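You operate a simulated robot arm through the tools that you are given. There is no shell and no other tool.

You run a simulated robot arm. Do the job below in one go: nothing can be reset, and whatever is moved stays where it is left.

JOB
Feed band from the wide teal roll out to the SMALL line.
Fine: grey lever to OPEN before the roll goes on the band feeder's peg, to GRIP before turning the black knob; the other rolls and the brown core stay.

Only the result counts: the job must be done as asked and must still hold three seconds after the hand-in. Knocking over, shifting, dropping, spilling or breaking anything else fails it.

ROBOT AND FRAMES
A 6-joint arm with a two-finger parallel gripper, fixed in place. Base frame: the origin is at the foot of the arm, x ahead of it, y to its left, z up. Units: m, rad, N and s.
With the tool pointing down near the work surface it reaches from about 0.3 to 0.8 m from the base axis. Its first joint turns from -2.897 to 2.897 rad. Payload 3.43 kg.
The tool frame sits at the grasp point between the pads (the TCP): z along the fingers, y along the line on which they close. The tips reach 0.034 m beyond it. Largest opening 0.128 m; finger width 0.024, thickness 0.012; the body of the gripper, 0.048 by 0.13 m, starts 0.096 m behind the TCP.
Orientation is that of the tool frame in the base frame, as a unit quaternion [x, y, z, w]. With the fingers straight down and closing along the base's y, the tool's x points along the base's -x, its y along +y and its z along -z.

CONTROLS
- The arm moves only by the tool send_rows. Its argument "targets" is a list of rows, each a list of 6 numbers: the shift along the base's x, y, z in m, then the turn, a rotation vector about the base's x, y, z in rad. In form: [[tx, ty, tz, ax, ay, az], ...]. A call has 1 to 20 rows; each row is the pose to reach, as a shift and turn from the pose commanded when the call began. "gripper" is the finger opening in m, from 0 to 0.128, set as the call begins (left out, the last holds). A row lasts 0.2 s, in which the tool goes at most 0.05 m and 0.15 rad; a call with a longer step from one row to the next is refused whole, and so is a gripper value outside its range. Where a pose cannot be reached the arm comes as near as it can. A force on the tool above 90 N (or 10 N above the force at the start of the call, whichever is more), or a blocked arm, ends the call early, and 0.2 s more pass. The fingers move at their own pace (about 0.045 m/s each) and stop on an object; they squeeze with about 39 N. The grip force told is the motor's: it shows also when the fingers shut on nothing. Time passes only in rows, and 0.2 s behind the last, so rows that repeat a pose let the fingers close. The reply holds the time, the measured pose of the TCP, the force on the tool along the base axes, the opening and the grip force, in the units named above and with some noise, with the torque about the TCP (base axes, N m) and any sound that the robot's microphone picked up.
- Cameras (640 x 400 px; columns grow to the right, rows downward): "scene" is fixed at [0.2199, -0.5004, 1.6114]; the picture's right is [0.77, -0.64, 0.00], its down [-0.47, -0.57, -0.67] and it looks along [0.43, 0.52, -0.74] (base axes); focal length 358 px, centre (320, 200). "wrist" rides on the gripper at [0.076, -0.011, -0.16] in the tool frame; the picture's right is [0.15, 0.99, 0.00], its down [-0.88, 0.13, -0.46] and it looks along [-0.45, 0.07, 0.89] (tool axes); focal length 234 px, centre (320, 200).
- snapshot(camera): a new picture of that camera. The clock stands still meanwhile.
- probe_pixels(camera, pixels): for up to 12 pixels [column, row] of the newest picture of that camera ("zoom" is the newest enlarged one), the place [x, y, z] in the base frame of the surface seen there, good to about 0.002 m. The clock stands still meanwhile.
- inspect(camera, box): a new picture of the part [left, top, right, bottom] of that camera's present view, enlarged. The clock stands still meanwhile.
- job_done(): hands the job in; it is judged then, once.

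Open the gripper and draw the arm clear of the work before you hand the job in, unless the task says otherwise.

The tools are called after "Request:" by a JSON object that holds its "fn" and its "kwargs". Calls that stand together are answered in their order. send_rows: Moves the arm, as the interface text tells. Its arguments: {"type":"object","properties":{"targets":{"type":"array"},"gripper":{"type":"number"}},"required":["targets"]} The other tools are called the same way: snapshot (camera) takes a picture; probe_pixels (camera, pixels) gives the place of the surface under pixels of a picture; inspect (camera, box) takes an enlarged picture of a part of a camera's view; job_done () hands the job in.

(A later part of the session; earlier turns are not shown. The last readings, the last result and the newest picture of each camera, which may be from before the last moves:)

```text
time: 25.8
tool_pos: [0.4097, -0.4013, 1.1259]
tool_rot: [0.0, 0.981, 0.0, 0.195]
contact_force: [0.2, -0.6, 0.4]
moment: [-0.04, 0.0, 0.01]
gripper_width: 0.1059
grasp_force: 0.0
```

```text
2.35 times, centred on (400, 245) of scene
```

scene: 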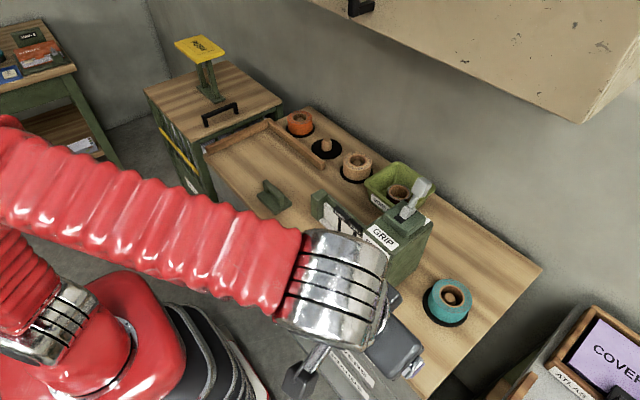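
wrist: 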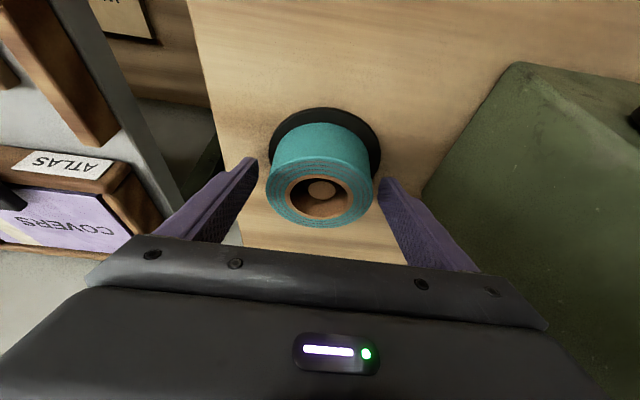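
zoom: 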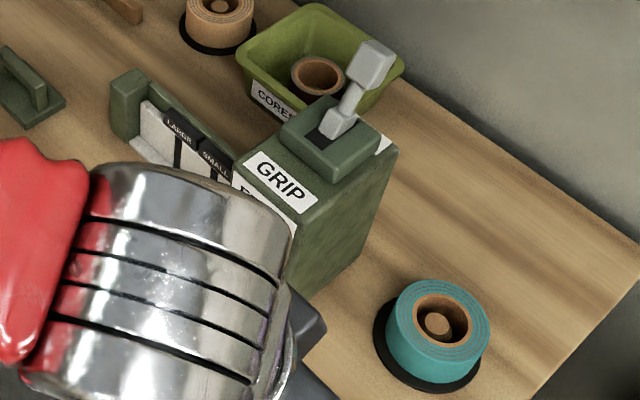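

The teal roll sits properly on the feeder's peg and the lever is still at OPEN. Now I go to grasp the lever head: tilt to 0.9 rad and move to (0.50,-0.261,1.22) with the fingers opened to 0.06.

Request:
{"fn": "send_rows", "kwargs": {"targets": [[0.01, 0.028, 0.025, 0, -0.1, 0], [0.025, 0.056, 0.05, 0, -0.2, 0], [0.045, 0.084, 0.075, 0, -0.3, 0], [0.065, 0.112, 0.094, 0, -0.4, 0], [0.09, 0.1403, 0.094, 0, -0.51, 0], [0.09, 0.1403, 0.094, 0, -0.51, 0]], "gripper": 0.06}}

Request:
{"fn": "snapshot", "kwargs": {"camera": "wrist"}}

Request:
{"fn": "inspect", "kwargs": {"camera": "scene", "box": [320, 160, 480, 260]}}

```text
time: 27.1
tool_pos: [0.4991, -0.2627, 1.2212]
tool_rot: [0.0, 0.9, 0.001, 0.437]
contact_force: [-0.5, -0.2, -0.9]
moment: [-0.05, 0.0, -0.02]
gripper_width: 0.0601
grasp_force: 0.0
```

```text
taken
```

wrist: 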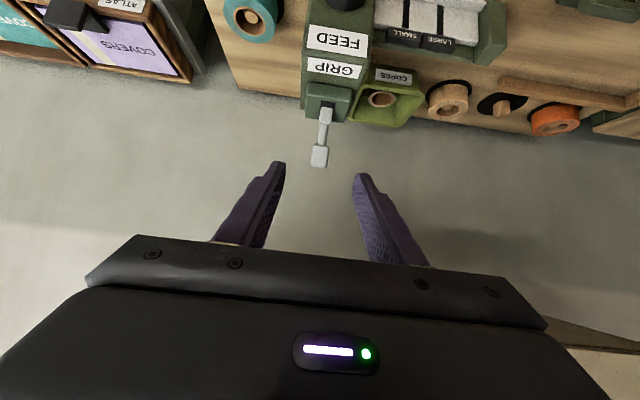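

```text
4.00 times, centred on (400, 210) of scene
```

zoom: 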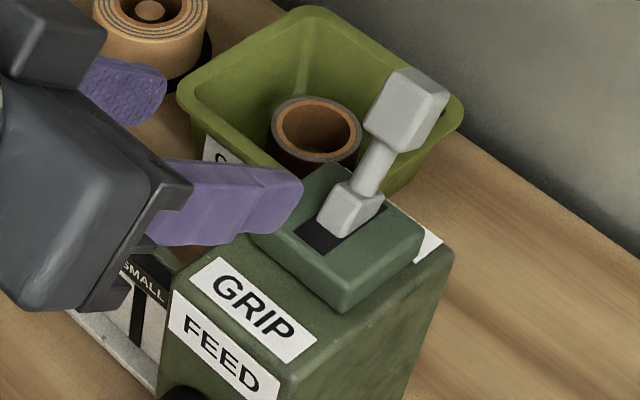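

The lever head at wrist (318,155) is centred between the fingertips. I probe the head from the scene zoom to set the grasp depth.

Request:
{"fn": "probe_pixels", "kwargs": {"camera": "zoom", "pixels": [[400, 75], [440, 92], [375, 125], [400, 145], [420, 110], [395, 100], [365, 180], [350, 215]]}}

Request:
{"fn": "probe_pixels", "kwargs": {"camera": "wrist", "pixels": [[318, 163], [318, 150], [311, 155], [326, 155], [324, 120]]}}

```text
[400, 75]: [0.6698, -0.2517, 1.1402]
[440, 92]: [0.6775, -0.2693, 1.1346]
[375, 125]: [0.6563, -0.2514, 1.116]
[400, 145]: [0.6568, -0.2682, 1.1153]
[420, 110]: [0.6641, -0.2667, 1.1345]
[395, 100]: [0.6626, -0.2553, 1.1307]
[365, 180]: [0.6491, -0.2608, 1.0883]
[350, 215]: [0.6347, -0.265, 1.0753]
```

```text
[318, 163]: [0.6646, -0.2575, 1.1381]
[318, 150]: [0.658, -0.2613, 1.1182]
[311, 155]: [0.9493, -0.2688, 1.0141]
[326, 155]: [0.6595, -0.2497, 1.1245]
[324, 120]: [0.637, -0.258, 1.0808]
```

Head centre is about (0.667,-0.260,1.125). I approach along the tool axis and place the pads astride it.

Request:
{"fn": "send_rows", "kwargs": {"targets": [[0.04, 0.001, -0.017, 0, 0, 0], [0.08, 0.002, -0.034, 0, 0, 0], [0.1, 0.0027, -0.044, 0, 0, 0], [0.122, 0.0027, -0.061, 0, 0, 0], [0.144, 0.0027, -0.078, 0, 0, 0], [0.165, 0.0027, -0.095, 0, 0, 0], [0.165, 0.0027, -0.095, 0, 0, 0]], "gripper": 0.06}}

Request:
{"fn": "snapshot", "kwargs": {"camera": "wrist"}}

Request:
{"fn": "inspect", "kwargs": {"camera": "scene", "box": [340, 160, 460, 250]}}

```text
time: 28.8
tool_pos: [0.664, -0.2595, 1.1263]
tool_rot: [0.0, 0.9, 0.0, 0.437]
contact_force: [-0.2, 0.2, 0.3]
moment: [-0.02, -0.04, -0.01]
gripper_width: 0.06
grasp_force: 0.1
```

```text
taken
```

wrist: 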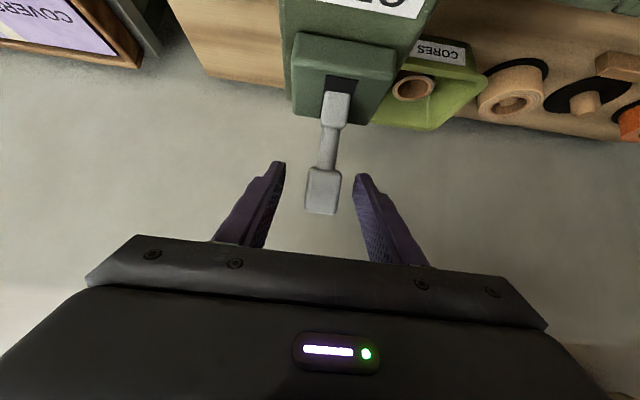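

```text
4.44 times, centred on (400, 205) of scene
```

zoom: 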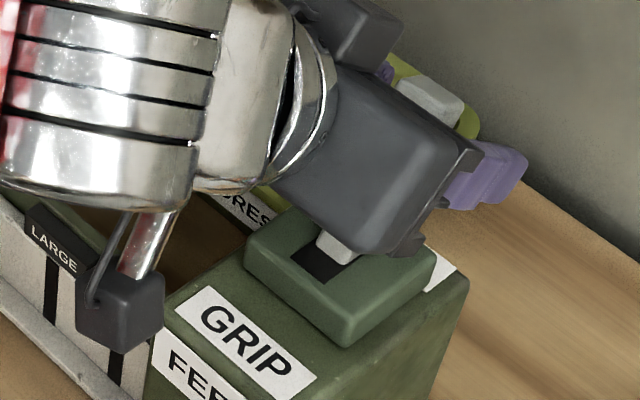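

The head is between the pads at wrist (322,190). I close on it.

Request:
{"fn": "send_rows", "kwargs": {"targets": [[0, 0, 0, 0, 0, 0], [0, 0, 0, 0, 0, 0], [0, 0, 0, 0, 0, 0], [0, 0, 0, 0, 0, 0]], "gripper": 0.0}}

```text
time: 29.8
tool_pos: [0.6644, -0.2582, 1.1273]
tool_rot: [-0.002, 0.9, 0.002, 0.436]
contact_force: [-1.2, 19.4, 0.0]
moment: [0.02, -0.1, -0.02]
gripper_width: 0.0257
grasp_force: 45.2
```

Gripped (width 0.0257). I pull the lever back along its arc toward GRIP, turning the tool with it and easing the sideways load with +2 mm in y.

Request:
{"fn": "send_rows", "kwargs": {"targets": [[0, 0.002, 0, 0, 0, 0], [-0.0096, 0.002, 0.0024, 0, -0.11, 0], [-0.0194, 0.002, 0.0038, 0, -0.22, 0], [-0.0293, 0.002, 0.0041, 0, -0.33, 0], [-0.0392, 0.002, 0.0033, 0, -0.44, 0], [-0.0489, 0.002, 0.0014, 0, -0.55, 0], [-0.0584, 0.002, -0.0015, 0, -0.66, 0]], "gripper": 0.0}}

Request:
{"fn": "snapshot", "kwargs": {"camera": "wrist"}}

Request:
{"fn": "inspect", "kwargs": {"camera": "scene", "box": [340, 160, 460, 250]}}

```text
time: 31.4
tool_pos: [0.6057, -0.2582, 1.1233]
tool_rot: [0.0, 0.709, 0.0, 0.705]
contact_force: [18.7, -11.5, -2.3]
moment: [-0.17, -1.19, -0.17]
gripper_width: 0.0259
grasp_force: 45.6
```

```text
taken
```

wrist: 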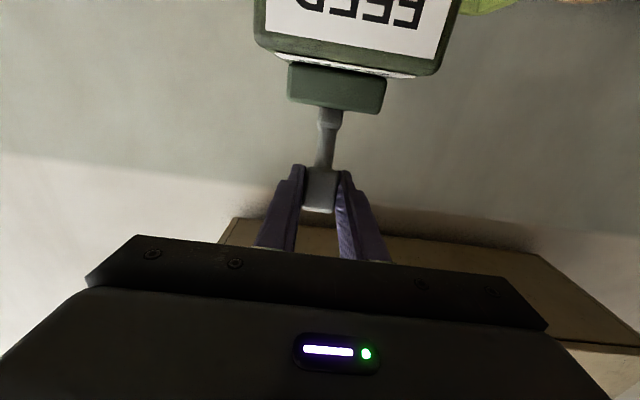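

```text
4.44 times, centred on (400, 205) of scene
```

zoom: 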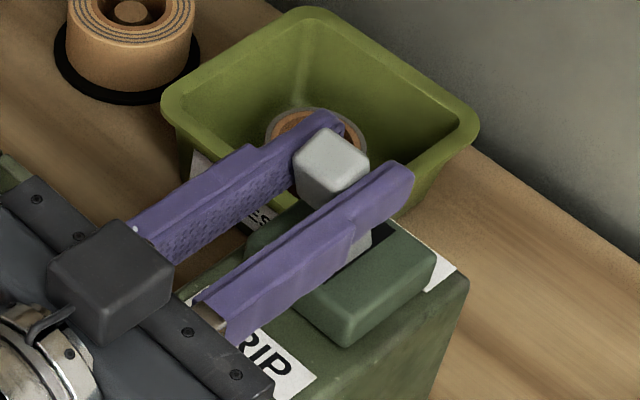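

The lever has swung to the front side and resists with ~19 N, so it's near its stop. I pull ~3 mm more to seat it.

Request:
{"fn": "send_rows", "kwargs": {"targets": [[-0.0015, 0, 0.0, 0, 0, 0], [-0.003, 0, -0.0005, 0, 0, 0]], "gripper": 0.0}}

Request:
{"fn": "inspect", "kwargs": {"camera": "scene", "box": [340, 160, 460, 250]}}

```text
time: 31.9
tool_pos: [0.6028, -0.2584, 1.1241]
tool_rot: [0.001, 0.71, 0.0, 0.704]
contact_force: [19.3, -12.5, -5.6]
moment: [-0.18, -1.12, -0.3]
gripper_width: 0.0256
grasp_force: 44.7
```

```text
4.44 times, centred on (400, 205) of scene
```

zoom: 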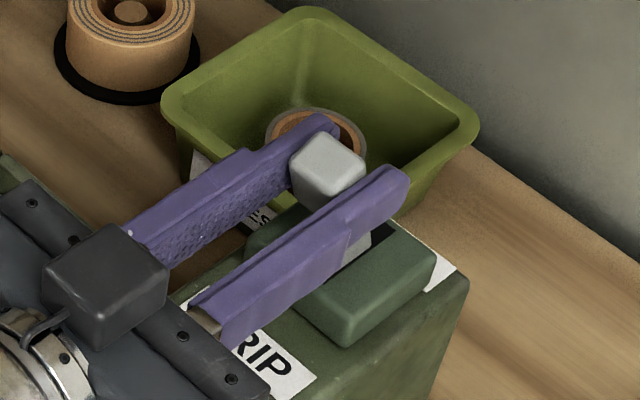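

Request:
{"fn": "probe_pixels", "kwargs": {"camera": "zoom", "pixels": [[325, 155], [325, 190], [350, 175], [325, 140], [300, 160], [322, 200], [355, 245]]}}

```text
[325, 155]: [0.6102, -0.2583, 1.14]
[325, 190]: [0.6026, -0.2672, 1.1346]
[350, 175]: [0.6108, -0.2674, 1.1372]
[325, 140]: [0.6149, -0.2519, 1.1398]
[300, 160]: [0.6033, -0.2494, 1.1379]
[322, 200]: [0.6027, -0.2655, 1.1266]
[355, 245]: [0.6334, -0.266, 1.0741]
```

The head's front edge is at x≈0.603 against 0.596 in the original GRIP position, so about 6 mm remains. I keep pulling in small steps.

Request:
{"fn": "send_rows", "kwargs": {"targets": [[-0.002, 0, -0.0005, 0, 0, 0], [-0.004, 0, -0.001, 0, 0, 0], [-0.006, 0, -0.0015, 0, 0, 0], [-0.008, 0, -0.002, 0, 0, 0]], "gripper": 0.0}}

Request:
{"fn": "inspect", "kwargs": {"camera": "scene", "box": [340, 160, 460, 250]}}

Request:
{"fn": "probe_pixels", "kwargs": {"camera": "zoom", "pixels": [[322, 155], [318, 190], [345, 175], [318, 200], [355, 245]]}}

```text
time: 33.0
tool_pos: [0.5953, -0.258, 1.1229]
tool_rot: [0.001, 0.71, -0.001, 0.704]
contact_force: [19.5, -16.4, -1.5]
moment: [-0.1, -1.2, -0.35]
gripper_width: 0.0258
grasp_force: 44.7
```

```text
4.44 times, centred on (400, 205) of scene
```

zoom: 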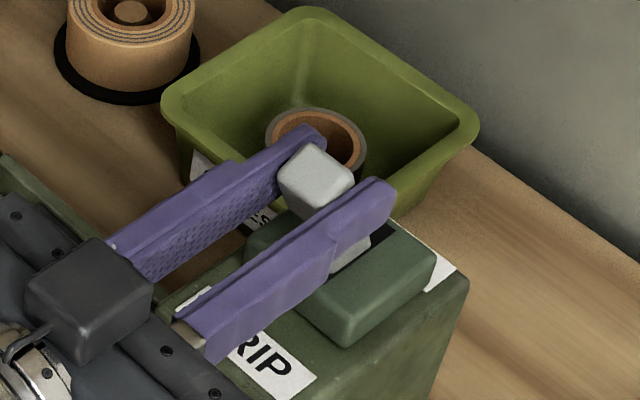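

```text
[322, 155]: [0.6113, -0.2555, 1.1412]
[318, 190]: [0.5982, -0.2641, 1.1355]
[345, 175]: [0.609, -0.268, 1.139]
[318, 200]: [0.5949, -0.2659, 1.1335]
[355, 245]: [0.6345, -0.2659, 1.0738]
```

Head edge now reads x≈0.595, like the original GRIP state. I pull 4 mm more to make sure it sits against its stop.

Request:
{"fn": "send_rows", "kwargs": {"targets": [[-0.002, 0, -0.0005, 0, 0, 0], [-0.004, 0, -0.001, 0, 0, 0]], "gripper": 0.0}}

Request:
{"fn": "inspect", "kwargs": {"camera": "scene", "box": [340, 160, 460, 250]}}

Request:
{"fn": "probe_pixels", "kwargs": {"camera": "zoom", "pixels": [[315, 160], [310, 190], [318, 190], [318, 200], [340, 175], [355, 245]]}}

```text
time: 33.5
tool_pos: [0.5934, -0.2574, 1.1225]
tool_rot: [-0.001, 0.709, 0.001, 0.706]
contact_force: [34.3, -17.2, 3.9]
moment: [-0.1, -0.18, -0.38]
gripper_width: 0.0258
grasp_force: 44.6
```

```text
4.44 times, centred on (400, 205) of scene
```

zoom: 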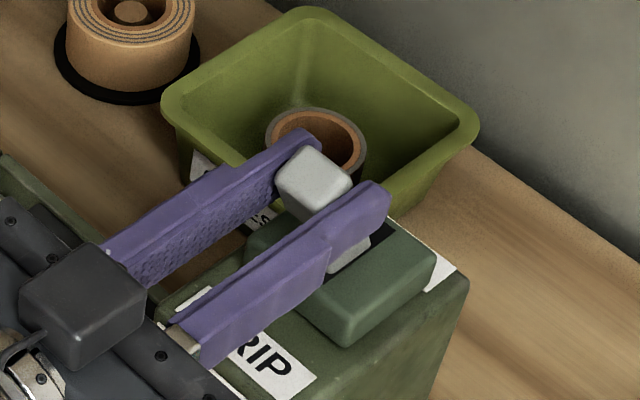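

```text
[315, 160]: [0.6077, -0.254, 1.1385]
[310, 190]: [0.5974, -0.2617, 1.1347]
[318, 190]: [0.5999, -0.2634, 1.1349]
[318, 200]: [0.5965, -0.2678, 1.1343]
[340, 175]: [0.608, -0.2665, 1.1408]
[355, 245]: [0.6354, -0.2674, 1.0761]
```

Force rose to 34 N with the TCP lagging, so the lever is on its GRIP stop. I open the fingers and withdraw in -x and upward, then check the lever.

Request:
{"fn": "send_rows", "kwargs": {"targets": [[0.001, 0, 0, 0, 0, 0], [0.001, 0, 0, 0, 0, 0], [0.001, 0, 0, 0, 0, 0], [-0.02, 0, 0.004, 0, 0, 0], [-0.06, 0, 0.01, 0, 0, 0], [-0.1, 0, 0.02, 0, 0, 0], [-0.14, 0, 0.03, 0, 0, 0]], "gripper": 0.06}}

Request:
{"fn": "snapshot", "kwargs": {"camera": "scene"}}

Request:
{"fn": "inspect", "kwargs": {"camera": "scene", "box": [320, 160, 480, 330]}}

```text
time: 35.1
tool_pos: [0.451, -0.2563, 1.1511]
tool_rot: [-0.001, 0.71, 0.001, 0.705]
contact_force: [-0.4, 0.2, 1.2]
moment: [0.04, 0.0, -0.01]
gripper_width: 0.0601
grasp_force: 0.0
```

```text
taken
```

scene: 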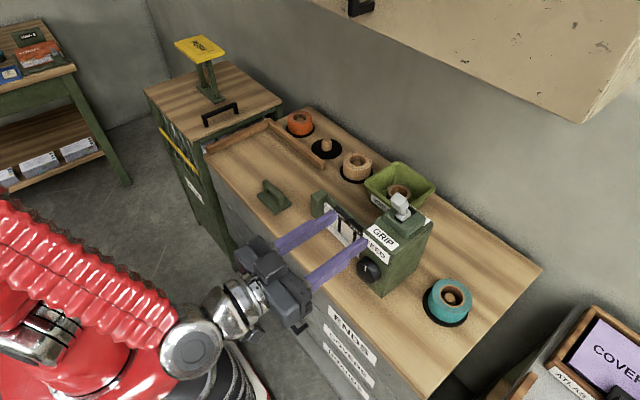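

```text
2.35 times, centred on (400, 245) of scene
```

zoom: 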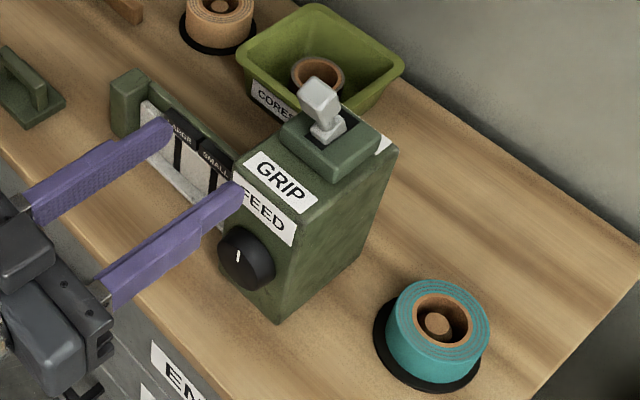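

The lever is back over the GRIP label, and the roll is on its peg. Now I measure the knob closely at scene (370,268).

Request:
{"fn": "inspect", "kwargs": {"camera": "scene", "box": [345, 245, 400, 300]}}

```text
7.27 times, centred on (372, 272) of scene
```

zoom: 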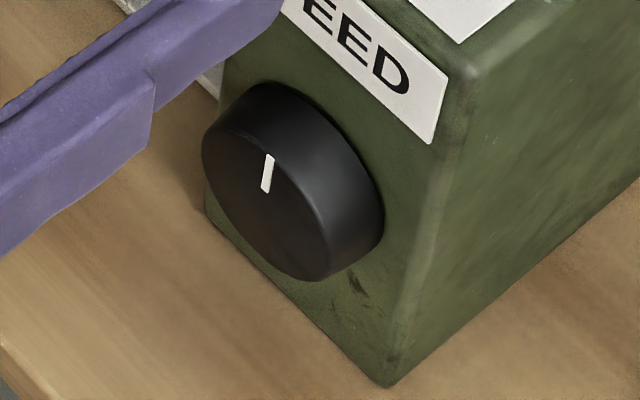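

Request:
{"fn": "probe_pixels", "kwargs": {"camera": "zoom", "pixels": [[268, 160], [264, 188], [262, 195], [215, 150], [320, 250], [240, 125], [285, 265], [225, 205], [325, 215], [265, 95], [370, 190], [340, 120]]}}

Request:
{"fn": "probe_pixels", "kwargs": {"camera": "zoom", "pixels": [[205, 200], [355, 290], [385, 375], [400, 250], [420, 120], [10, 380], [60, 300], [35, 330]]}}

```text
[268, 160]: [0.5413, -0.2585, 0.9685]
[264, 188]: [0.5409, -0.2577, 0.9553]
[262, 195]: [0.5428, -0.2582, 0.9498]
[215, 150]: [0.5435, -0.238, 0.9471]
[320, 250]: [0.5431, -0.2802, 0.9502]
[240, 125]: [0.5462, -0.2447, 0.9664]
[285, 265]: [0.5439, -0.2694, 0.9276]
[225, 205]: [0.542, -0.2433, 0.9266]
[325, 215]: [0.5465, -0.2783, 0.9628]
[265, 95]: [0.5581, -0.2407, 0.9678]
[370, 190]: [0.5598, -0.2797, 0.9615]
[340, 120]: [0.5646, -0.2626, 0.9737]
```

```text
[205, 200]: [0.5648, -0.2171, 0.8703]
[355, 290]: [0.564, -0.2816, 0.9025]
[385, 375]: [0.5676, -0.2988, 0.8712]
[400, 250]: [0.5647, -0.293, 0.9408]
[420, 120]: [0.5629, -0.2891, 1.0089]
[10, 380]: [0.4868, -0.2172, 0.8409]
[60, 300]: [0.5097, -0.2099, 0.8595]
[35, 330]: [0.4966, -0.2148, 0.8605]
```

Knob axis is at about y=-0.258, z=0.946 with radius ~0.024, front face x=0.542, housing face x=0.565. I bring the horizontal tool down in front of it at (0.44,-0.258,0.946), fingers open to 0.075.

Request:
{"fn": "send_rows", "kwargs": {"targets": [[-0.01, -0.0005, -0.03, 0, -0.003, 0], [-0.02, -0.001, -0.065, 0, -0.005, 0], [-0.02, -0.0015, -0.1, 0, -0.008, 0], [-0.02, -0.0017, -0.135, 0, -0.008, 0], [-0.02, -0.0017, -0.17, 0, -0.008, 0], [-0.02, -0.0017, -0.205, 0, -0.008, 0], [-0.02, -0.0017, -0.205, 0, -0.008, 0]], "gripper": 0.075}}

Request:
{"fn": "snapshot", "kwargs": {"camera": "scene"}}

Request:
{"fn": "snapshot", "kwargs": {"camera": "wrist"}}

```text
time: 36.8
tool_pos: [0.4367, -0.2687, 0.9634]
tool_rot: [0.001, 0.708, 0.003, 0.707]
contact_force: [-0.6, 0.2, 0.9]
moment: [0.0, -0.01, 0.03]
gripper_width: 0.0749
grasp_force: 0.0
out of reach, approached as far as the arm can: row 6, 7
```

```text
taken
```

scene: 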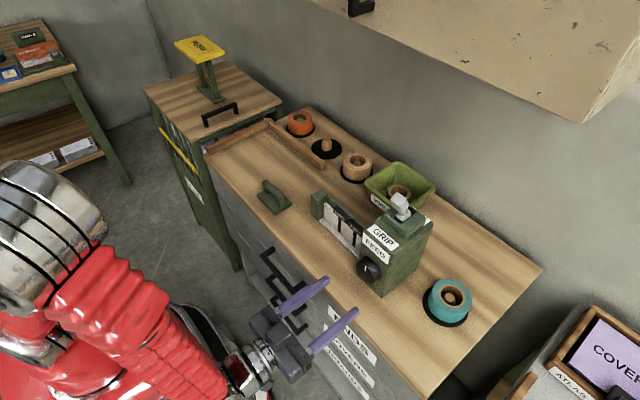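

```text
taken
```

wrist: 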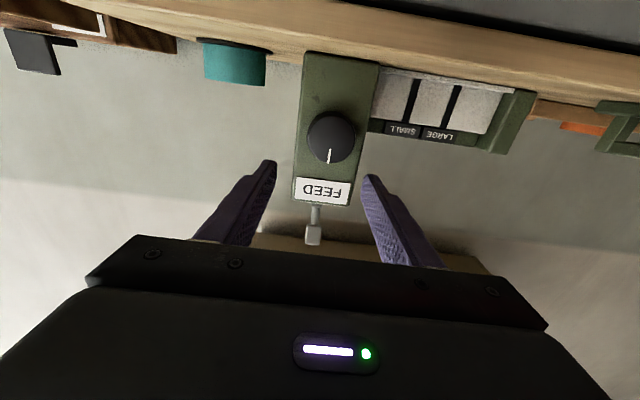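

The last rows were slightly out of reach (arm folded too tight at x 0.43). I move forward a little, where the arm should be able to reach, and check which pose results.

Request:
{"fn": "send_rows", "kwargs": {"targets": [[0.02, 0, 0.01, 0, 0, 0], [0.035, 0, 0.01, 0, 0, 0], [0.035, 0, 0.01, 0, 0, 0]], "gripper": 0.075}}

```text
time: 37.5
tool_pos: [0.471, -0.2674, 0.9734]
tool_rot: [0.001, 0.707, -0.001, 0.707]
contact_force: [0.4, -0.6, -0.6]
moment: [-0.01, -0.02, 0.02]
gripper_width: 0.0752
grasp_force: 0.0
```

The commanded pose resets to the measured one. Now I step toward (0.50,-0.258,0.950) to test reach while still short of the knob face.

Request:
{"fn": "send_rows", "kwargs": {"targets": [[0.01, 0.005, -0.005, 0, 0, 0], [0.02, 0.0094, -0.012, 0, 0, 0], [0.03, 0.0094, -0.022, 0, 0, 0], [0.03, 0.0094, -0.0265, 0, 0, 0]], "gripper": 0.075}}

Request:
{"fn": "snapshot", "kwargs": {"camera": "wrist"}}

Request:
{"fn": "snapshot", "kwargs": {"camera": "scene"}}

```text
time: 38.5
tool_pos: [0.5018, -0.2605, 0.9482]
tool_rot: [0.001, 0.708, 0.004, 0.707]
contact_force: [0.1, -0.1, -0.9]
moment: [0.0, -0.03, -0.03]
gripper_width: 0.0748
grasp_force: 0.0
```

```text
taken
```

wrist: 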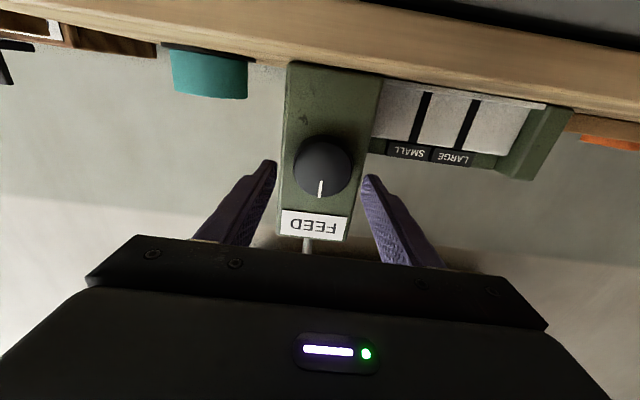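

```text
taken
```

scene: 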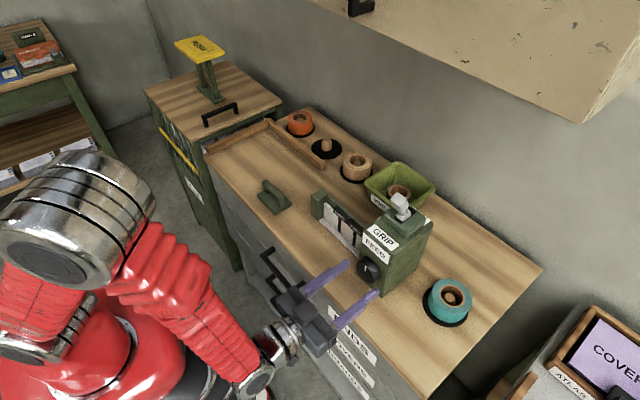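

Reach is fine here, and the knob at wrist (322,165) is between the fingers. I advance to TCP x≈0.526 so the tips flank the knob without touching the housing.

Request:
{"fn": "send_rows", "kwargs": {"targets": [[0.008, 0.002, -0.001, 0, 0, 0], [0.016, 0.0025, -0.002, 0, 0, 0], [0.024, 0.0025, -0.002, 0, 0, 0], [0.024, 0.0025, -0.002, 0, 0, 0]], "gripper": 0.075}}

Request:
{"fn": "snapshot", "kwargs": {"camera": "wrist"}}

Request:
{"fn": "inspect", "kwargs": {"camera": "scene", "box": [330, 225, 420, 300]}}

```text
time: 39.5
tool_pos: [0.5261, -0.2563, 0.9454]
tool_rot: [0.0, 0.706, 0.002, 0.708]
contact_force: [0.3, -0.2, 0.4]
moment: [0.0, -0.03, -0.03]
gripper_width: 0.075
grasp_force: 0.0
```

```text
taken
```

wrist: 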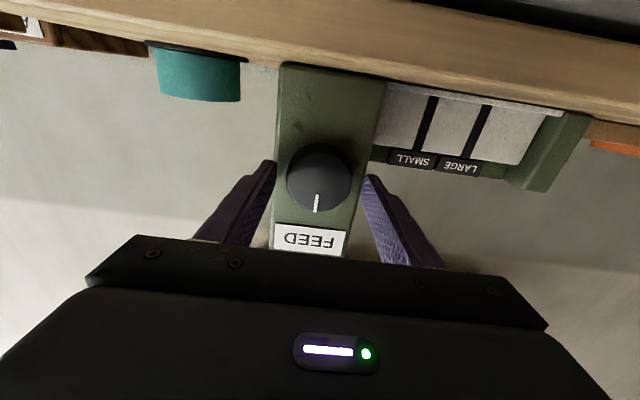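

```text
5.33 times, centred on (375, 262) of scene
```

zoom: 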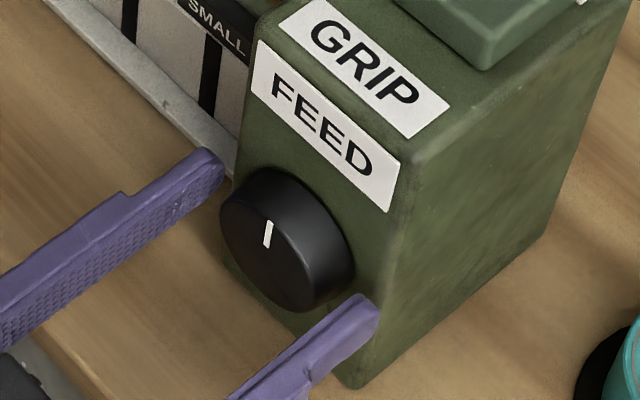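

The fingers flank the knob. I probe its rim from the wrist view to check the axis centre relative to the TCP before closing.

Request:
{"fn": "probe_pixels", "kwargs": {"camera": "wrist", "pixels": [[290, 182], [349, 182], [318, 150], [318, 211], [316, 195], [316, 208], [300, 160], [340, 160], [317, 181], [270, 170], [370, 185]]}}

```text
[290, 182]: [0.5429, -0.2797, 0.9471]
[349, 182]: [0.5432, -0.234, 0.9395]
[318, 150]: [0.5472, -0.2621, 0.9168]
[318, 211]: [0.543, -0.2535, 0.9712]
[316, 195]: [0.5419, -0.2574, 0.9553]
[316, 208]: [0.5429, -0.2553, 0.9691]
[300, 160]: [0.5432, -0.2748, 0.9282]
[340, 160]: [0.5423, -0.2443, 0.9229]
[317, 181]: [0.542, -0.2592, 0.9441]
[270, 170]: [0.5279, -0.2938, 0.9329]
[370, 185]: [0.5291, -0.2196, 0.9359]
```

Knob axis measured at (y -0.257, z 0.9455), matching the TCP. I close on it.

Request:
{"fn": "send_rows", "kwargs": {"targets": [[0, -0.0005, 0, 0, 0, 0], [0, -0.0005, 0, 0, 0, 0], [0, -0.0005, 0, 0, 0, 0], [0, -0.0005, 0, 0, 0, 0]], "gripper": 0.0}}

Request:
{"fn": "inspect", "kwargs": {"camera": "scene", "box": [300, 190, 420, 300]}}

```text
time: 40.5
tool_pos: [0.5263, -0.258, 0.9443]
tool_rot: [0.0, 0.706, 0.0, 0.708]
contact_force: [-0.2, -7.3, -0.5]
moment: [0.01, 0.07, -0.31]
gripper_width: 0.0567
grasp_force: 45.0
```

```text
3.64 times, centred on (360, 245) of scene
```

zoom: 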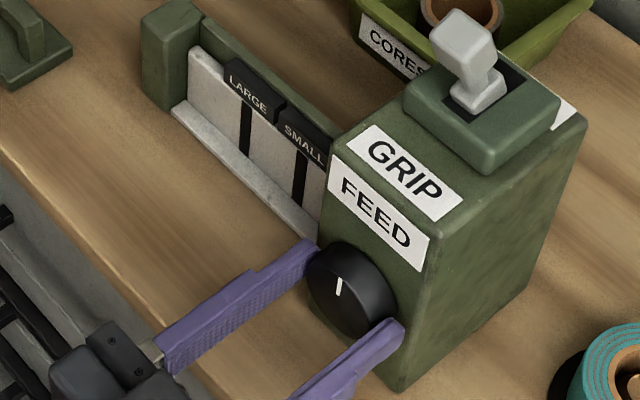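

Gripped at 0.0567 m. I turn a small trial amount: +0.4 rad about base x (clockwise seen from the front), then look for band movement.

Request:
{"fn": "send_rows", "kwargs": {"targets": [[0, 0, 0, 0.1, 0, 0], [0, 0, 0, 0.2, 0, 0], [0, 0, 0, 0.3, 0, 0], [0, 0, 0, 0.4, 0, 0]], "gripper": 0.0}}

Request:
{"fn": "inspect", "kwargs": {"camera": "scene", "box": [300, 190, 420, 300]}}

Request:
{"fn": "snapshot", "kwargs": {"camera": "wrist"}}

```text
time: 41.5
tool_pos: [0.526, -0.2579, 0.9457]
tool_rot: [0.141, 0.692, 0.141, 0.694]
contact_force: [7.7, -12.5, 5.2]
moment: [-0.02, 0.44, -0.28]
gripper_width: 0.0567
grasp_force: 45.4
```

```text
3.64 times, centred on (360, 245) of scene
```

zoom: 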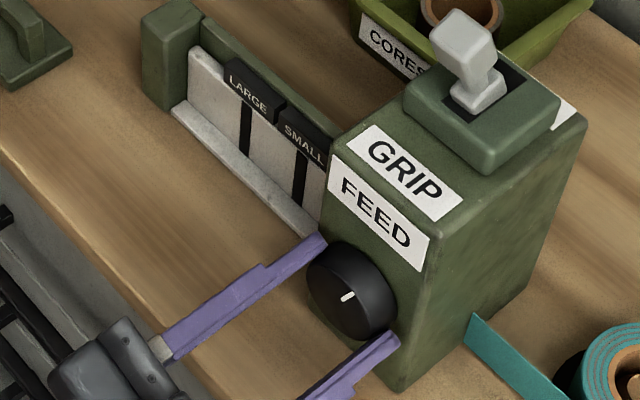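

```text
taken
```

wrist: 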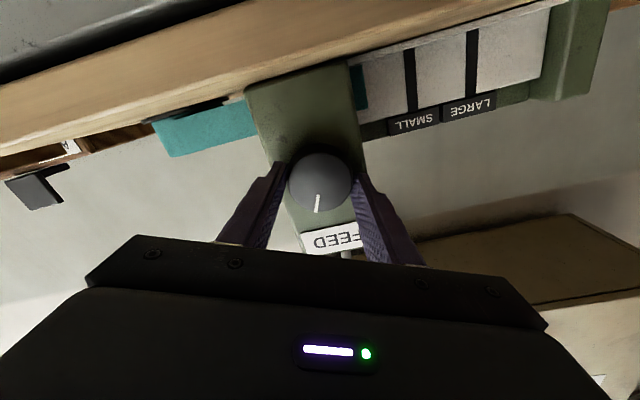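

Turning this way feeds: the teal band now runs from the roll into the feeder, and its tip shows at wrist (362,88) just out of the housing. I zoom to measure the tip against the SMALL line.

Request:
{"fn": "inspect", "kwargs": {"camera": "wrist", "box": [330, 20, 510, 140]}}

```text
3.33 times, centred on (420, 80) of wrist
```

zoom: 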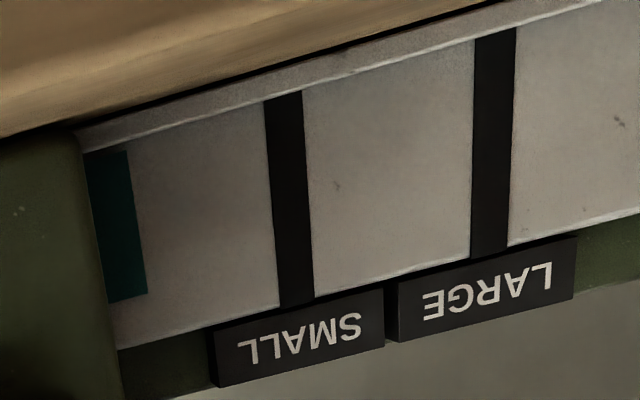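

Request:
{"fn": "probe_pixels", "kwargs": {"camera": "zoom", "pixels": [[128, 170], [133, 220], [143, 285], [115, 230], [97, 230], [275, 190], [285, 190], [308, 190], [268, 120], [300, 120], [475, 150], [510, 150]]}}

```text
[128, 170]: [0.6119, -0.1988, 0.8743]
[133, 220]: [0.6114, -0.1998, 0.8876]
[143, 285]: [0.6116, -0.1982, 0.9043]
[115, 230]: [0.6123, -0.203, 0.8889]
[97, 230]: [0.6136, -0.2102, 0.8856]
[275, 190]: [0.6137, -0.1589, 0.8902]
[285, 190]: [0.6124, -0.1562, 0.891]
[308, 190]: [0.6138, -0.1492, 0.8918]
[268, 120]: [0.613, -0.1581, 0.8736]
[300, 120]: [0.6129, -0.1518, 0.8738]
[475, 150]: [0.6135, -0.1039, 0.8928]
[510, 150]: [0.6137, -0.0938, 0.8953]
```

Tip at y≈-0.1985; the SMALL line spans y≈-0.159 to -0.149 (centre -0.154). I turn another +0.4 rad to calibrate the feed per radian.

Request:
{"fn": "send_rows", "kwargs": {"targets": [[0, 0, 0, 0.1, 0, 0], [0, 0, 0, 0.2, 0, 0], [0, 0, 0, 0.3, 0, 0], [0, 0, 0, 0.4, 0, 0]], "gripper": 0.0}}

Request:
{"fn": "snapshot", "kwargs": {"camera": "wrist"}}

Request:
{"fn": "inspect", "kwargs": {"camera": "scene", "box": [300, 190, 420, 300]}}

```text
time: 42.5
tool_pos: [0.5254, -0.2569, 0.9458]
tool_rot: [0.275, 0.65, 0.276, 0.653]
contact_force: [10.9, -17.5, 7.9]
moment: [0.04, -0.27, -0.28]
gripper_width: 0.0566
grasp_force: 44.7
```

```text
taken
```

wrist: 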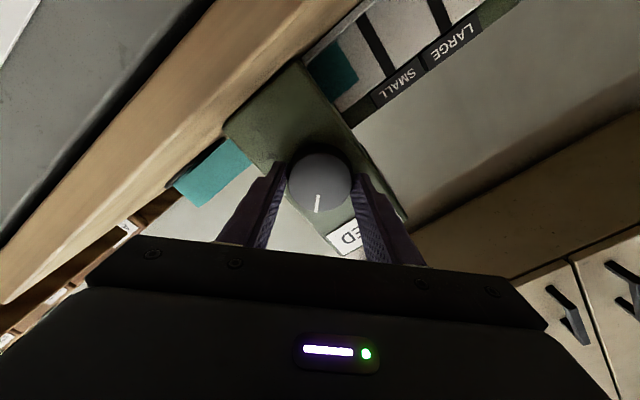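

```text
3.64 times, centred on (360, 245) of scene
```

zoom: 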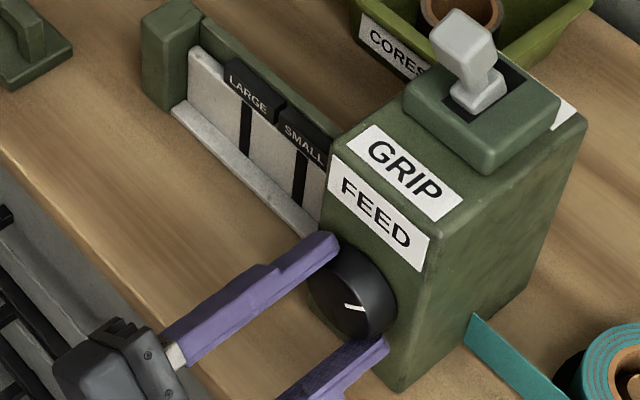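

Request:
{"fn": "inspect", "kwargs": {"camera": "wrist", "box": [290, 0, 470, 120]}}

```text
3.33 times, centred on (380, 60) of wrist
```

zoom: 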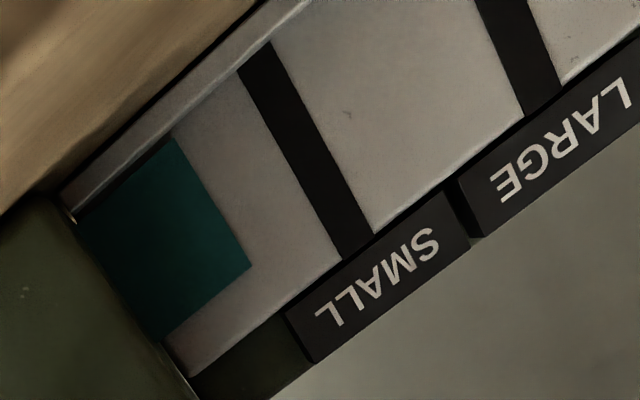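

Request:
{"fn": "probe_pixels", "kwargs": {"camera": "zoom", "pixels": [[175, 140], [211, 203], [247, 262], [190, 150], [225, 245], [290, 150], [305, 150], [318, 145], [262, 100], [288, 90]]}}

```text
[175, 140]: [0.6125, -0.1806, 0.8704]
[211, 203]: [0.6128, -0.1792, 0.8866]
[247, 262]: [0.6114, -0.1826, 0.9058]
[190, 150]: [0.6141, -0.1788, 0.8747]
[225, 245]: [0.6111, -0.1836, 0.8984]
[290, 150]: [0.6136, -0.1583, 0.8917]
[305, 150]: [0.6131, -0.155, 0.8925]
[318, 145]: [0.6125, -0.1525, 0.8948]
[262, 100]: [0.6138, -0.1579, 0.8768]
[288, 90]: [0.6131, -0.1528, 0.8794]
```

Tip is now y≈-0.180, so about 0.046 m per rad. About 0.026 m remains; I turn +0.42 rad next and then measure again.

Request:
{"fn": "send_rows", "kwargs": {"targets": [[0, 0, 0, 0.1, 0, 0], [0, 0, 0, 0.2, 0, 0], [0, 0, 0, 0.3, 0, 0], [0, 0, 0, 0.38, 0, 0], [0, 0, 0, 0.42, 0, 0]], "gripper": 0.0}}

Request:
{"fn": "snapshot", "kwargs": {"camera": "wrist"}}

Request:
{"fn": "inspect", "kwargs": {"camera": "scene", "box": [300, 190, 420, 300]}}

```text
time: 43.8
tool_pos: [0.5243, -0.2565, 0.9455]
tool_rot: [0.407, 0.578, 0.405, 0.58]
contact_force: [15.1, -15.8, 8.0]
moment: [0.01, -0.28, -0.93]
gripper_width: 0.057
grasp_force: 45.0
```

```text
taken
```

wrist: 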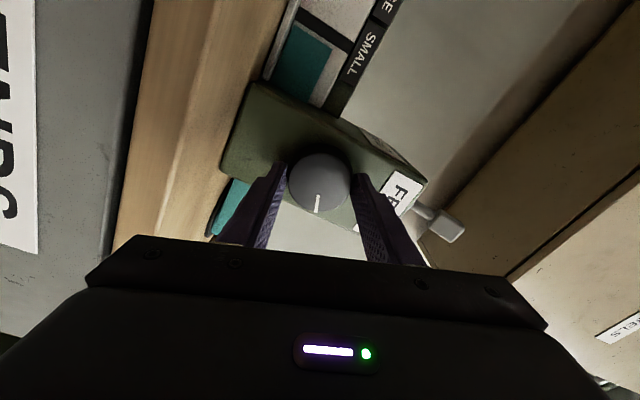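

```text
3.64 times, centred on (360, 245) of scene
```

zoom: 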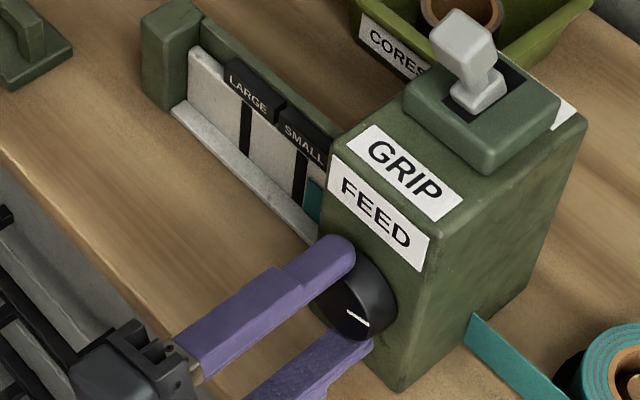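

Band tip is now near the SMALL line, visible in both views. I zoom the scene camera onto it to measure the tip and line edges.

Request:
{"fn": "inspect", "kwargs": {"camera": "scene", "box": [365, 215, 415, 265]}}

Request:
{"fn": "inspect", "kwargs": {"camera": "wrist", "box": [250, 0, 400, 110]}}

Request:
{"fn": "probe_pixels", "kwargs": {"camera": "zoom", "pixels": [[190, 90], [250, 130], [300, 160], [200, 140], [230, 80], [290, 100], [330, 130], [260, 60], [320, 90]]}}

```text
8.00 times, centred on (390, 240) of scene
```

zoom: 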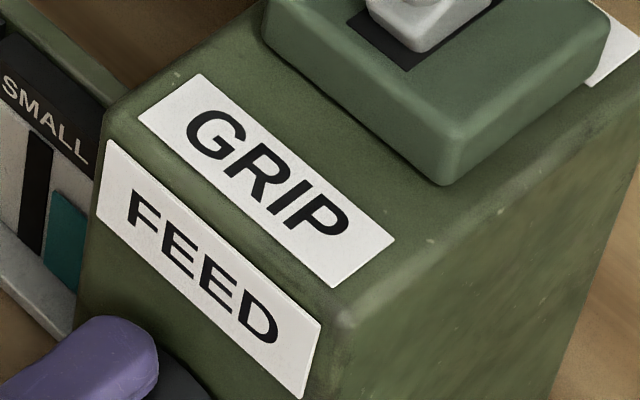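

```text
3.64 times, centred on (325, 55) of wrist
```

zoom: 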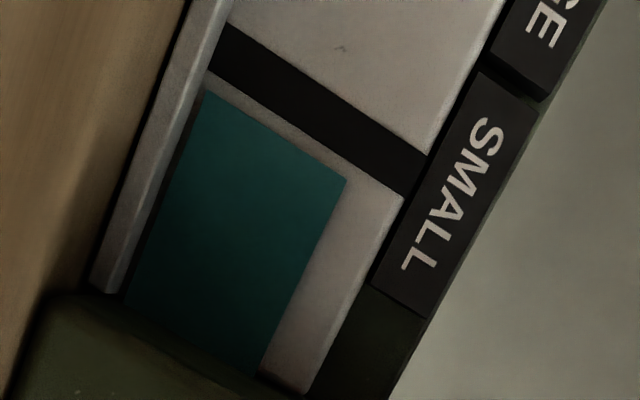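

```text
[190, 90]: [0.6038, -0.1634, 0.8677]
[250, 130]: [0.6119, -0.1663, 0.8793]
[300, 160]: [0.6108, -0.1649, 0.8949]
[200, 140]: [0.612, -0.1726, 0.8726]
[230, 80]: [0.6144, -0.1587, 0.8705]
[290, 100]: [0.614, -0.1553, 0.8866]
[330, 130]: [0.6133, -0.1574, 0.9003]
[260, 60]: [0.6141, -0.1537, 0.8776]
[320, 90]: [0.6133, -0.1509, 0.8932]
```

I probe finely along the tip edge and both SMALL line edges in this zoom to work out the remaining distance.

Request:
{"fn": "probe_pixels", "kwargs": {"camera": "zoom", "pixels": [[225, 106], [240, 115], [260, 127], [280, 139], [300, 152], [320, 165], [250, 99], [290, 124], [330, 150], [260, 45], [300, 72], [340, 98]]}}

```text
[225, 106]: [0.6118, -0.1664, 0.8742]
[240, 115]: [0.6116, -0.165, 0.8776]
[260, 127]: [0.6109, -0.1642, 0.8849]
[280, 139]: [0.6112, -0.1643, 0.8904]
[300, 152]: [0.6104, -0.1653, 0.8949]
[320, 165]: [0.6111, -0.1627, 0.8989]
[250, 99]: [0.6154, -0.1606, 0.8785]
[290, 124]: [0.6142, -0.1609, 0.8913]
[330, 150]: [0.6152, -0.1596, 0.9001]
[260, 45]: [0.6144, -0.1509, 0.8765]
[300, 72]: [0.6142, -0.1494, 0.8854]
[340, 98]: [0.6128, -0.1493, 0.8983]
```

Tip ≈ y -0.164; SMALL line edges ≈ -0.160 and -0.150, centre -0.155. With ~0.042–0.046 m/rad, I turn +0.19 rad more and re-measure.

Request:
{"fn": "send_rows", "kwargs": {"targets": [[0, 0, 0, 0.07, 0, 0], [0, 0, 0, 0.14, 0, 0], [0, 0, 0, 0.19, 0, 0], [0, 0, 0, 0.19, 0, 0]], "gripper": 0.0}}

Request:
{"fn": "inspect", "kwargs": {"camera": "scene", "box": [355, 215, 405, 265]}}

Request:
{"fn": "inspect", "kwargs": {"camera": "wrist", "box": [230, 0, 380, 110]}}

```text
time: 44.8
tool_pos: [0.5257, -0.2595, 0.9444]
tool_rot: [0.459, 0.537, 0.458, 0.539]
contact_force: [11.0, -15.2, 11.5]
moment: [-0.01, -0.43, -0.61]
gripper_width: 0.0564
grasp_force: 45.0
```

```text
8.00 times, centred on (380, 240) of scene
```

zoom: 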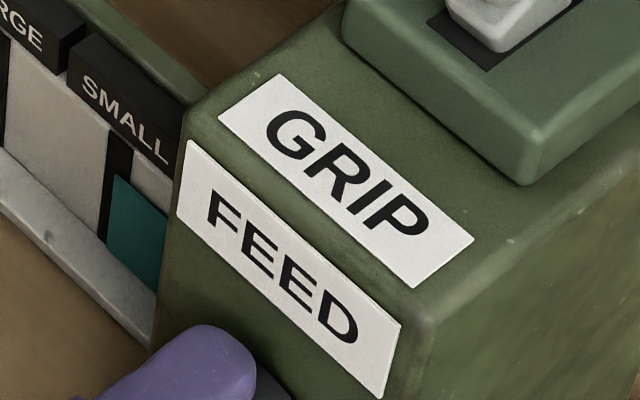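

```text
3.64 times, centred on (305, 55) of wrist
```

zoom: 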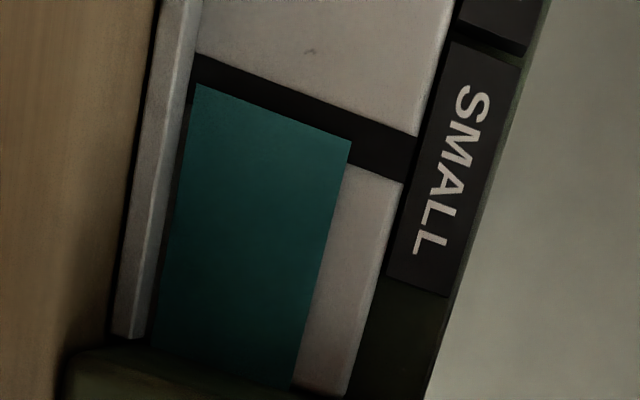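

The tip now lies inside the SMALL line, a bit short of its centre. I probe the tip edge and line edges for the fine correction.

Request:
{"fn": "probe_pixels", "kwargs": {"camera": "zoom", "pixels": [[210, 92], [235, 102], [260, 112], [285, 121], [310, 131], [335, 141], [370, 174], [390, 180], [220, 63], [260, 78], [300, 94], [340, 109]]}}

```text
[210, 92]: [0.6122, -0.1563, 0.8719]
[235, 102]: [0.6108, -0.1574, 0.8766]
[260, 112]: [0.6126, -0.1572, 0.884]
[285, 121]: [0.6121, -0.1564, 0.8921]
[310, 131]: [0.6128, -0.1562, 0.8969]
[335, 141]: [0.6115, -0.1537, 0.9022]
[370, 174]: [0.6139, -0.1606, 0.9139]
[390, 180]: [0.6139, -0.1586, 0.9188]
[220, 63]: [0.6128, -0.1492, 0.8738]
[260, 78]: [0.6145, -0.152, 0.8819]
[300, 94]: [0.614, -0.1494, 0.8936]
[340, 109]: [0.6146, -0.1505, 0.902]
```

Tip ≈ -0.156 against line centre ≈ -0.155. A final +0.03 rad should centre it.

Request:
{"fn": "send_rows", "kwargs": {"targets": [[0, 0, 0, 0.015, 0, 0], [0, 0, 0, 0.03, 0, 0], [0, 0, 0, 0.03, 0, 0]], "gripper": 0.0}}

Request:
{"fn": "inspect", "kwargs": {"camera": "wrist", "box": [230, 0, 380, 110]}}

```text
time: 45.5
tool_pos: [0.5259, -0.2578, 0.9451]
tool_rot: [0.467, 0.531, 0.465, 0.533]
contact_force: [7.5, -14.1, 13.9]
moment: [-0.01, -0.53, -0.45]
gripper_width: 0.0567
grasp_force: 45.0
```

```text
3.64 times, centred on (305, 55) of wrist
```

zoom: 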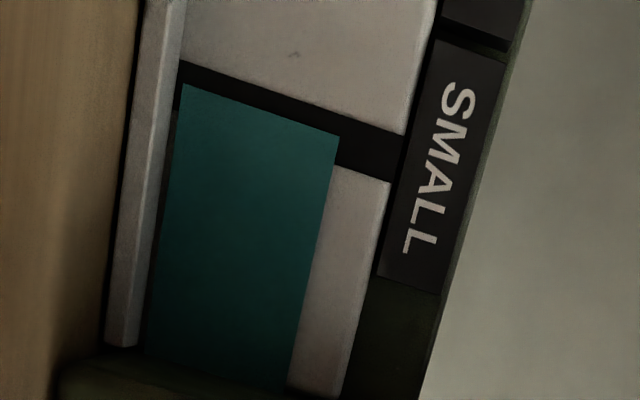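

The tip edge now sits at the middle of the SMALL line (zoom: tip corner (339,137) between line edges 112 and 166). I open the fingers without moving, then withdraw straight back.

Request:
{"fn": "send_rows", "kwargs": {"targets": [[0, 0, 0, 0, 0, 0], [0, 0, 0, 0, 0, 0], [0, 0, 0, 0, 0, 0], [-0.008, 0, 0, 0, 0, 0], [-0.02, 0, 0, 0, 0, 0], [-0.035, 0, 0.0, 0, 0, 0]], "gripper": 0.08}}

Request:
{"fn": "snapshot", "kwargs": {"camera": "wrist"}}

Request:
{"fn": "snapshot", "kwargs": {"camera": "scene"}}

```text
time: 47.0
tool_pos: [0.4898, -0.256, 0.9453]
tool_rot: [0.466, 0.531, 0.466, 0.532]
contact_force: [-0.5, 0.4, 0.5]
moment: [0.01, -0.04, -0.01]
gripper_width: 0.0798
grasp_force: 0.1
```

```text
taken
```

wrist: 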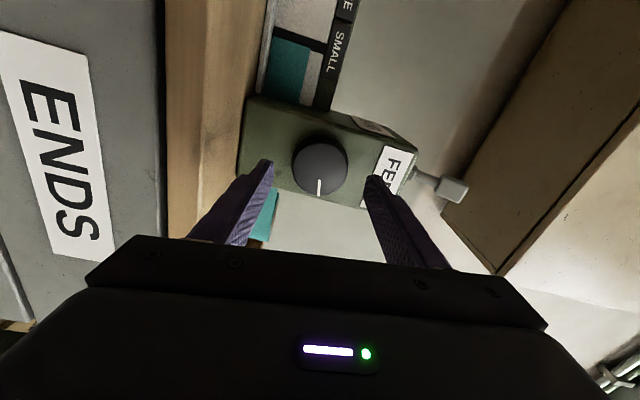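

```text
taken
```

scene: 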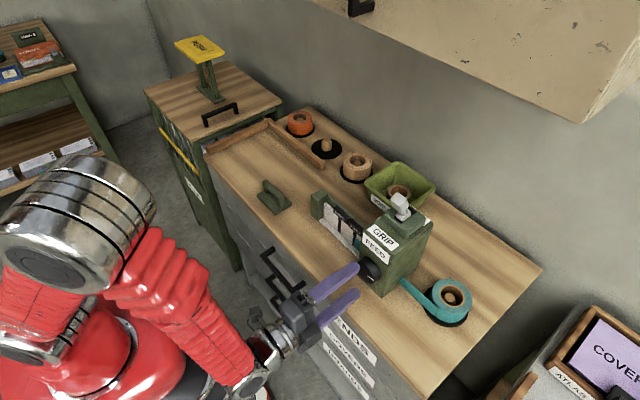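

Released cleanly; the knob's mark has not moved. I measure the tip once more before leaving, in case a small correction is needed.

Request:
{"fn": "inspect", "kwargs": {"camera": "wrist", "box": [240, 10, 390, 120]}}

Request:
{"fn": "inspect", "kwargs": {"camera": "scene", "box": [310, 190, 390, 270]}}

```text
3.64 times, centred on (315, 65) of wrist
```

zoom: 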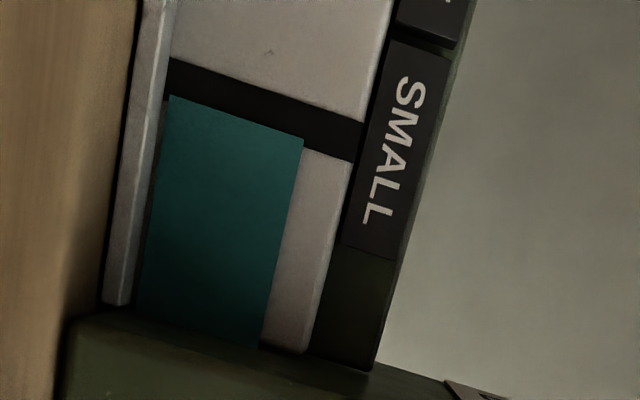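

```text
5.00 times, centred on (350, 230) of scene
```

zoom: 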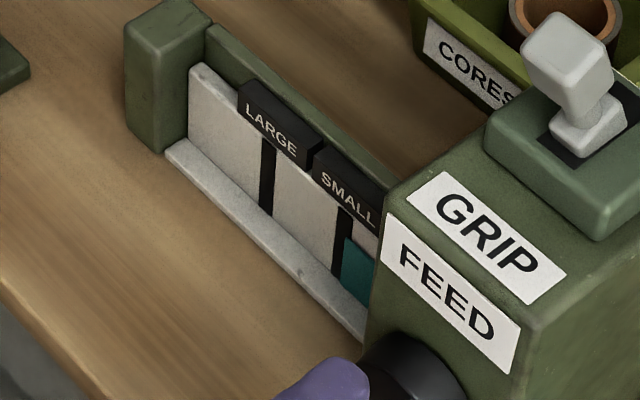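

In this view the tip looks nearer the line's near edge than before release (maybe 25 % in). I probe both to see whether it slipped back.

Request:
{"fn": "inspect", "kwargs": {"camera": "wrist", "box": [270, 20, 340, 80]}}

```text
6.67 times, centred on (305, 50) of wrist
```

zoom: 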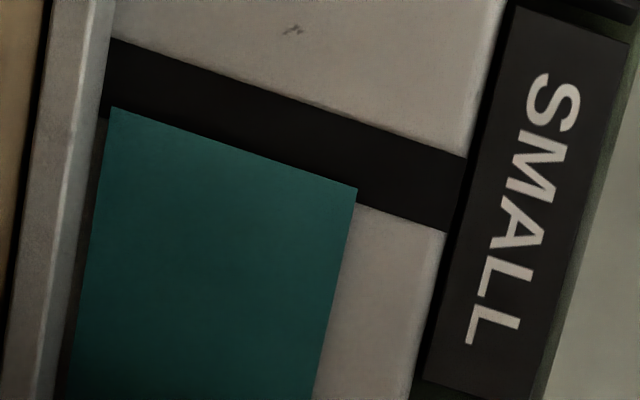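

Request:
{"fn": "probe_pixels", "kwargs": {"camera": "zoom", "pixels": [[140, 119], [180, 132], [220, 145], [260, 158], [300, 172], [340, 185], [375, 205], [400, 213], [430, 222], [180, 62], [260, 89], [340, 114]]}}

```text
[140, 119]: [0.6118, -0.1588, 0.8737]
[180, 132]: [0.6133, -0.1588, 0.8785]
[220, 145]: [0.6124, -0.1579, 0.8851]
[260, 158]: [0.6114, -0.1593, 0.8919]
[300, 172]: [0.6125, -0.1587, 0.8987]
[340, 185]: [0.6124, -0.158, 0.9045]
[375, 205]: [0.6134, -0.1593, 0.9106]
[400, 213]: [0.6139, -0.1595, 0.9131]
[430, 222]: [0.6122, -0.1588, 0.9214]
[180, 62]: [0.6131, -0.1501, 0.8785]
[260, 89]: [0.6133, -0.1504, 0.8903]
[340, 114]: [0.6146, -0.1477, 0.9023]
```

The tip is at about -0.1585, some 3 mm back from the line centre, so it moved on release. I hold for a second to see whether it's stable or drifting.

Request:
{"fn": "send_rows", "kwargs": {"targets": [[0, 0, 0, 0, 0, 0], [0, 0, 0, 0, 0, 0], [0, 0, 0, 0, 0, 0], [0, 0, 0, 0, 0, 0], [0, 0, 0, 0, 0, 0]], "gripper": 0.08}}

Request:
{"fn": "inspect", "kwargs": {"camera": "wrist", "box": [270, 20, 340, 80]}}

Request:
{"fn": "inspect", "kwargs": {"camera": "wrist", "box": [230, 90, 410, 260]}}

```text
time: 48.1
tool_pos: [0.4907, -0.2565, 0.9448]
tool_rot: [0.467, 0.531, 0.466, 0.532]
contact_force: [0.1, 0.6, -0.8]
moment: [0.01, -0.03, 0.0]
gripper_width: 0.0798
grasp_force: 0.0
```

```text
6.67 times, centred on (305, 50) of wrist
```

zoom: 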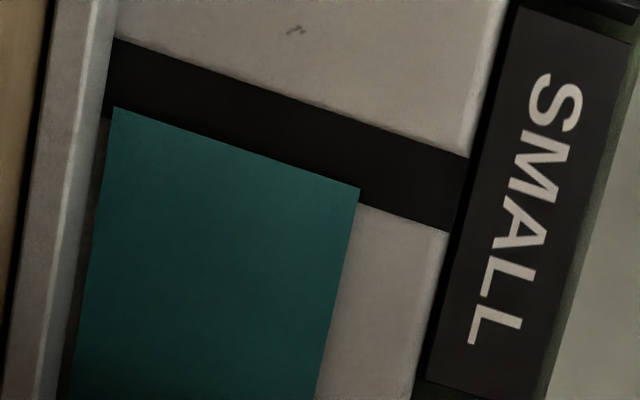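

```text
2.35 times, centred on (320, 175) of wrist
```

zoom: 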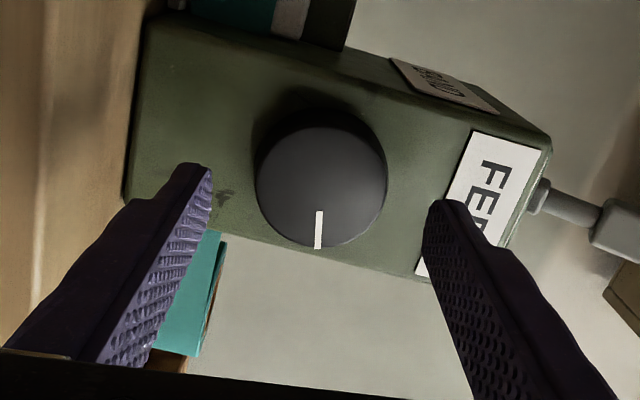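

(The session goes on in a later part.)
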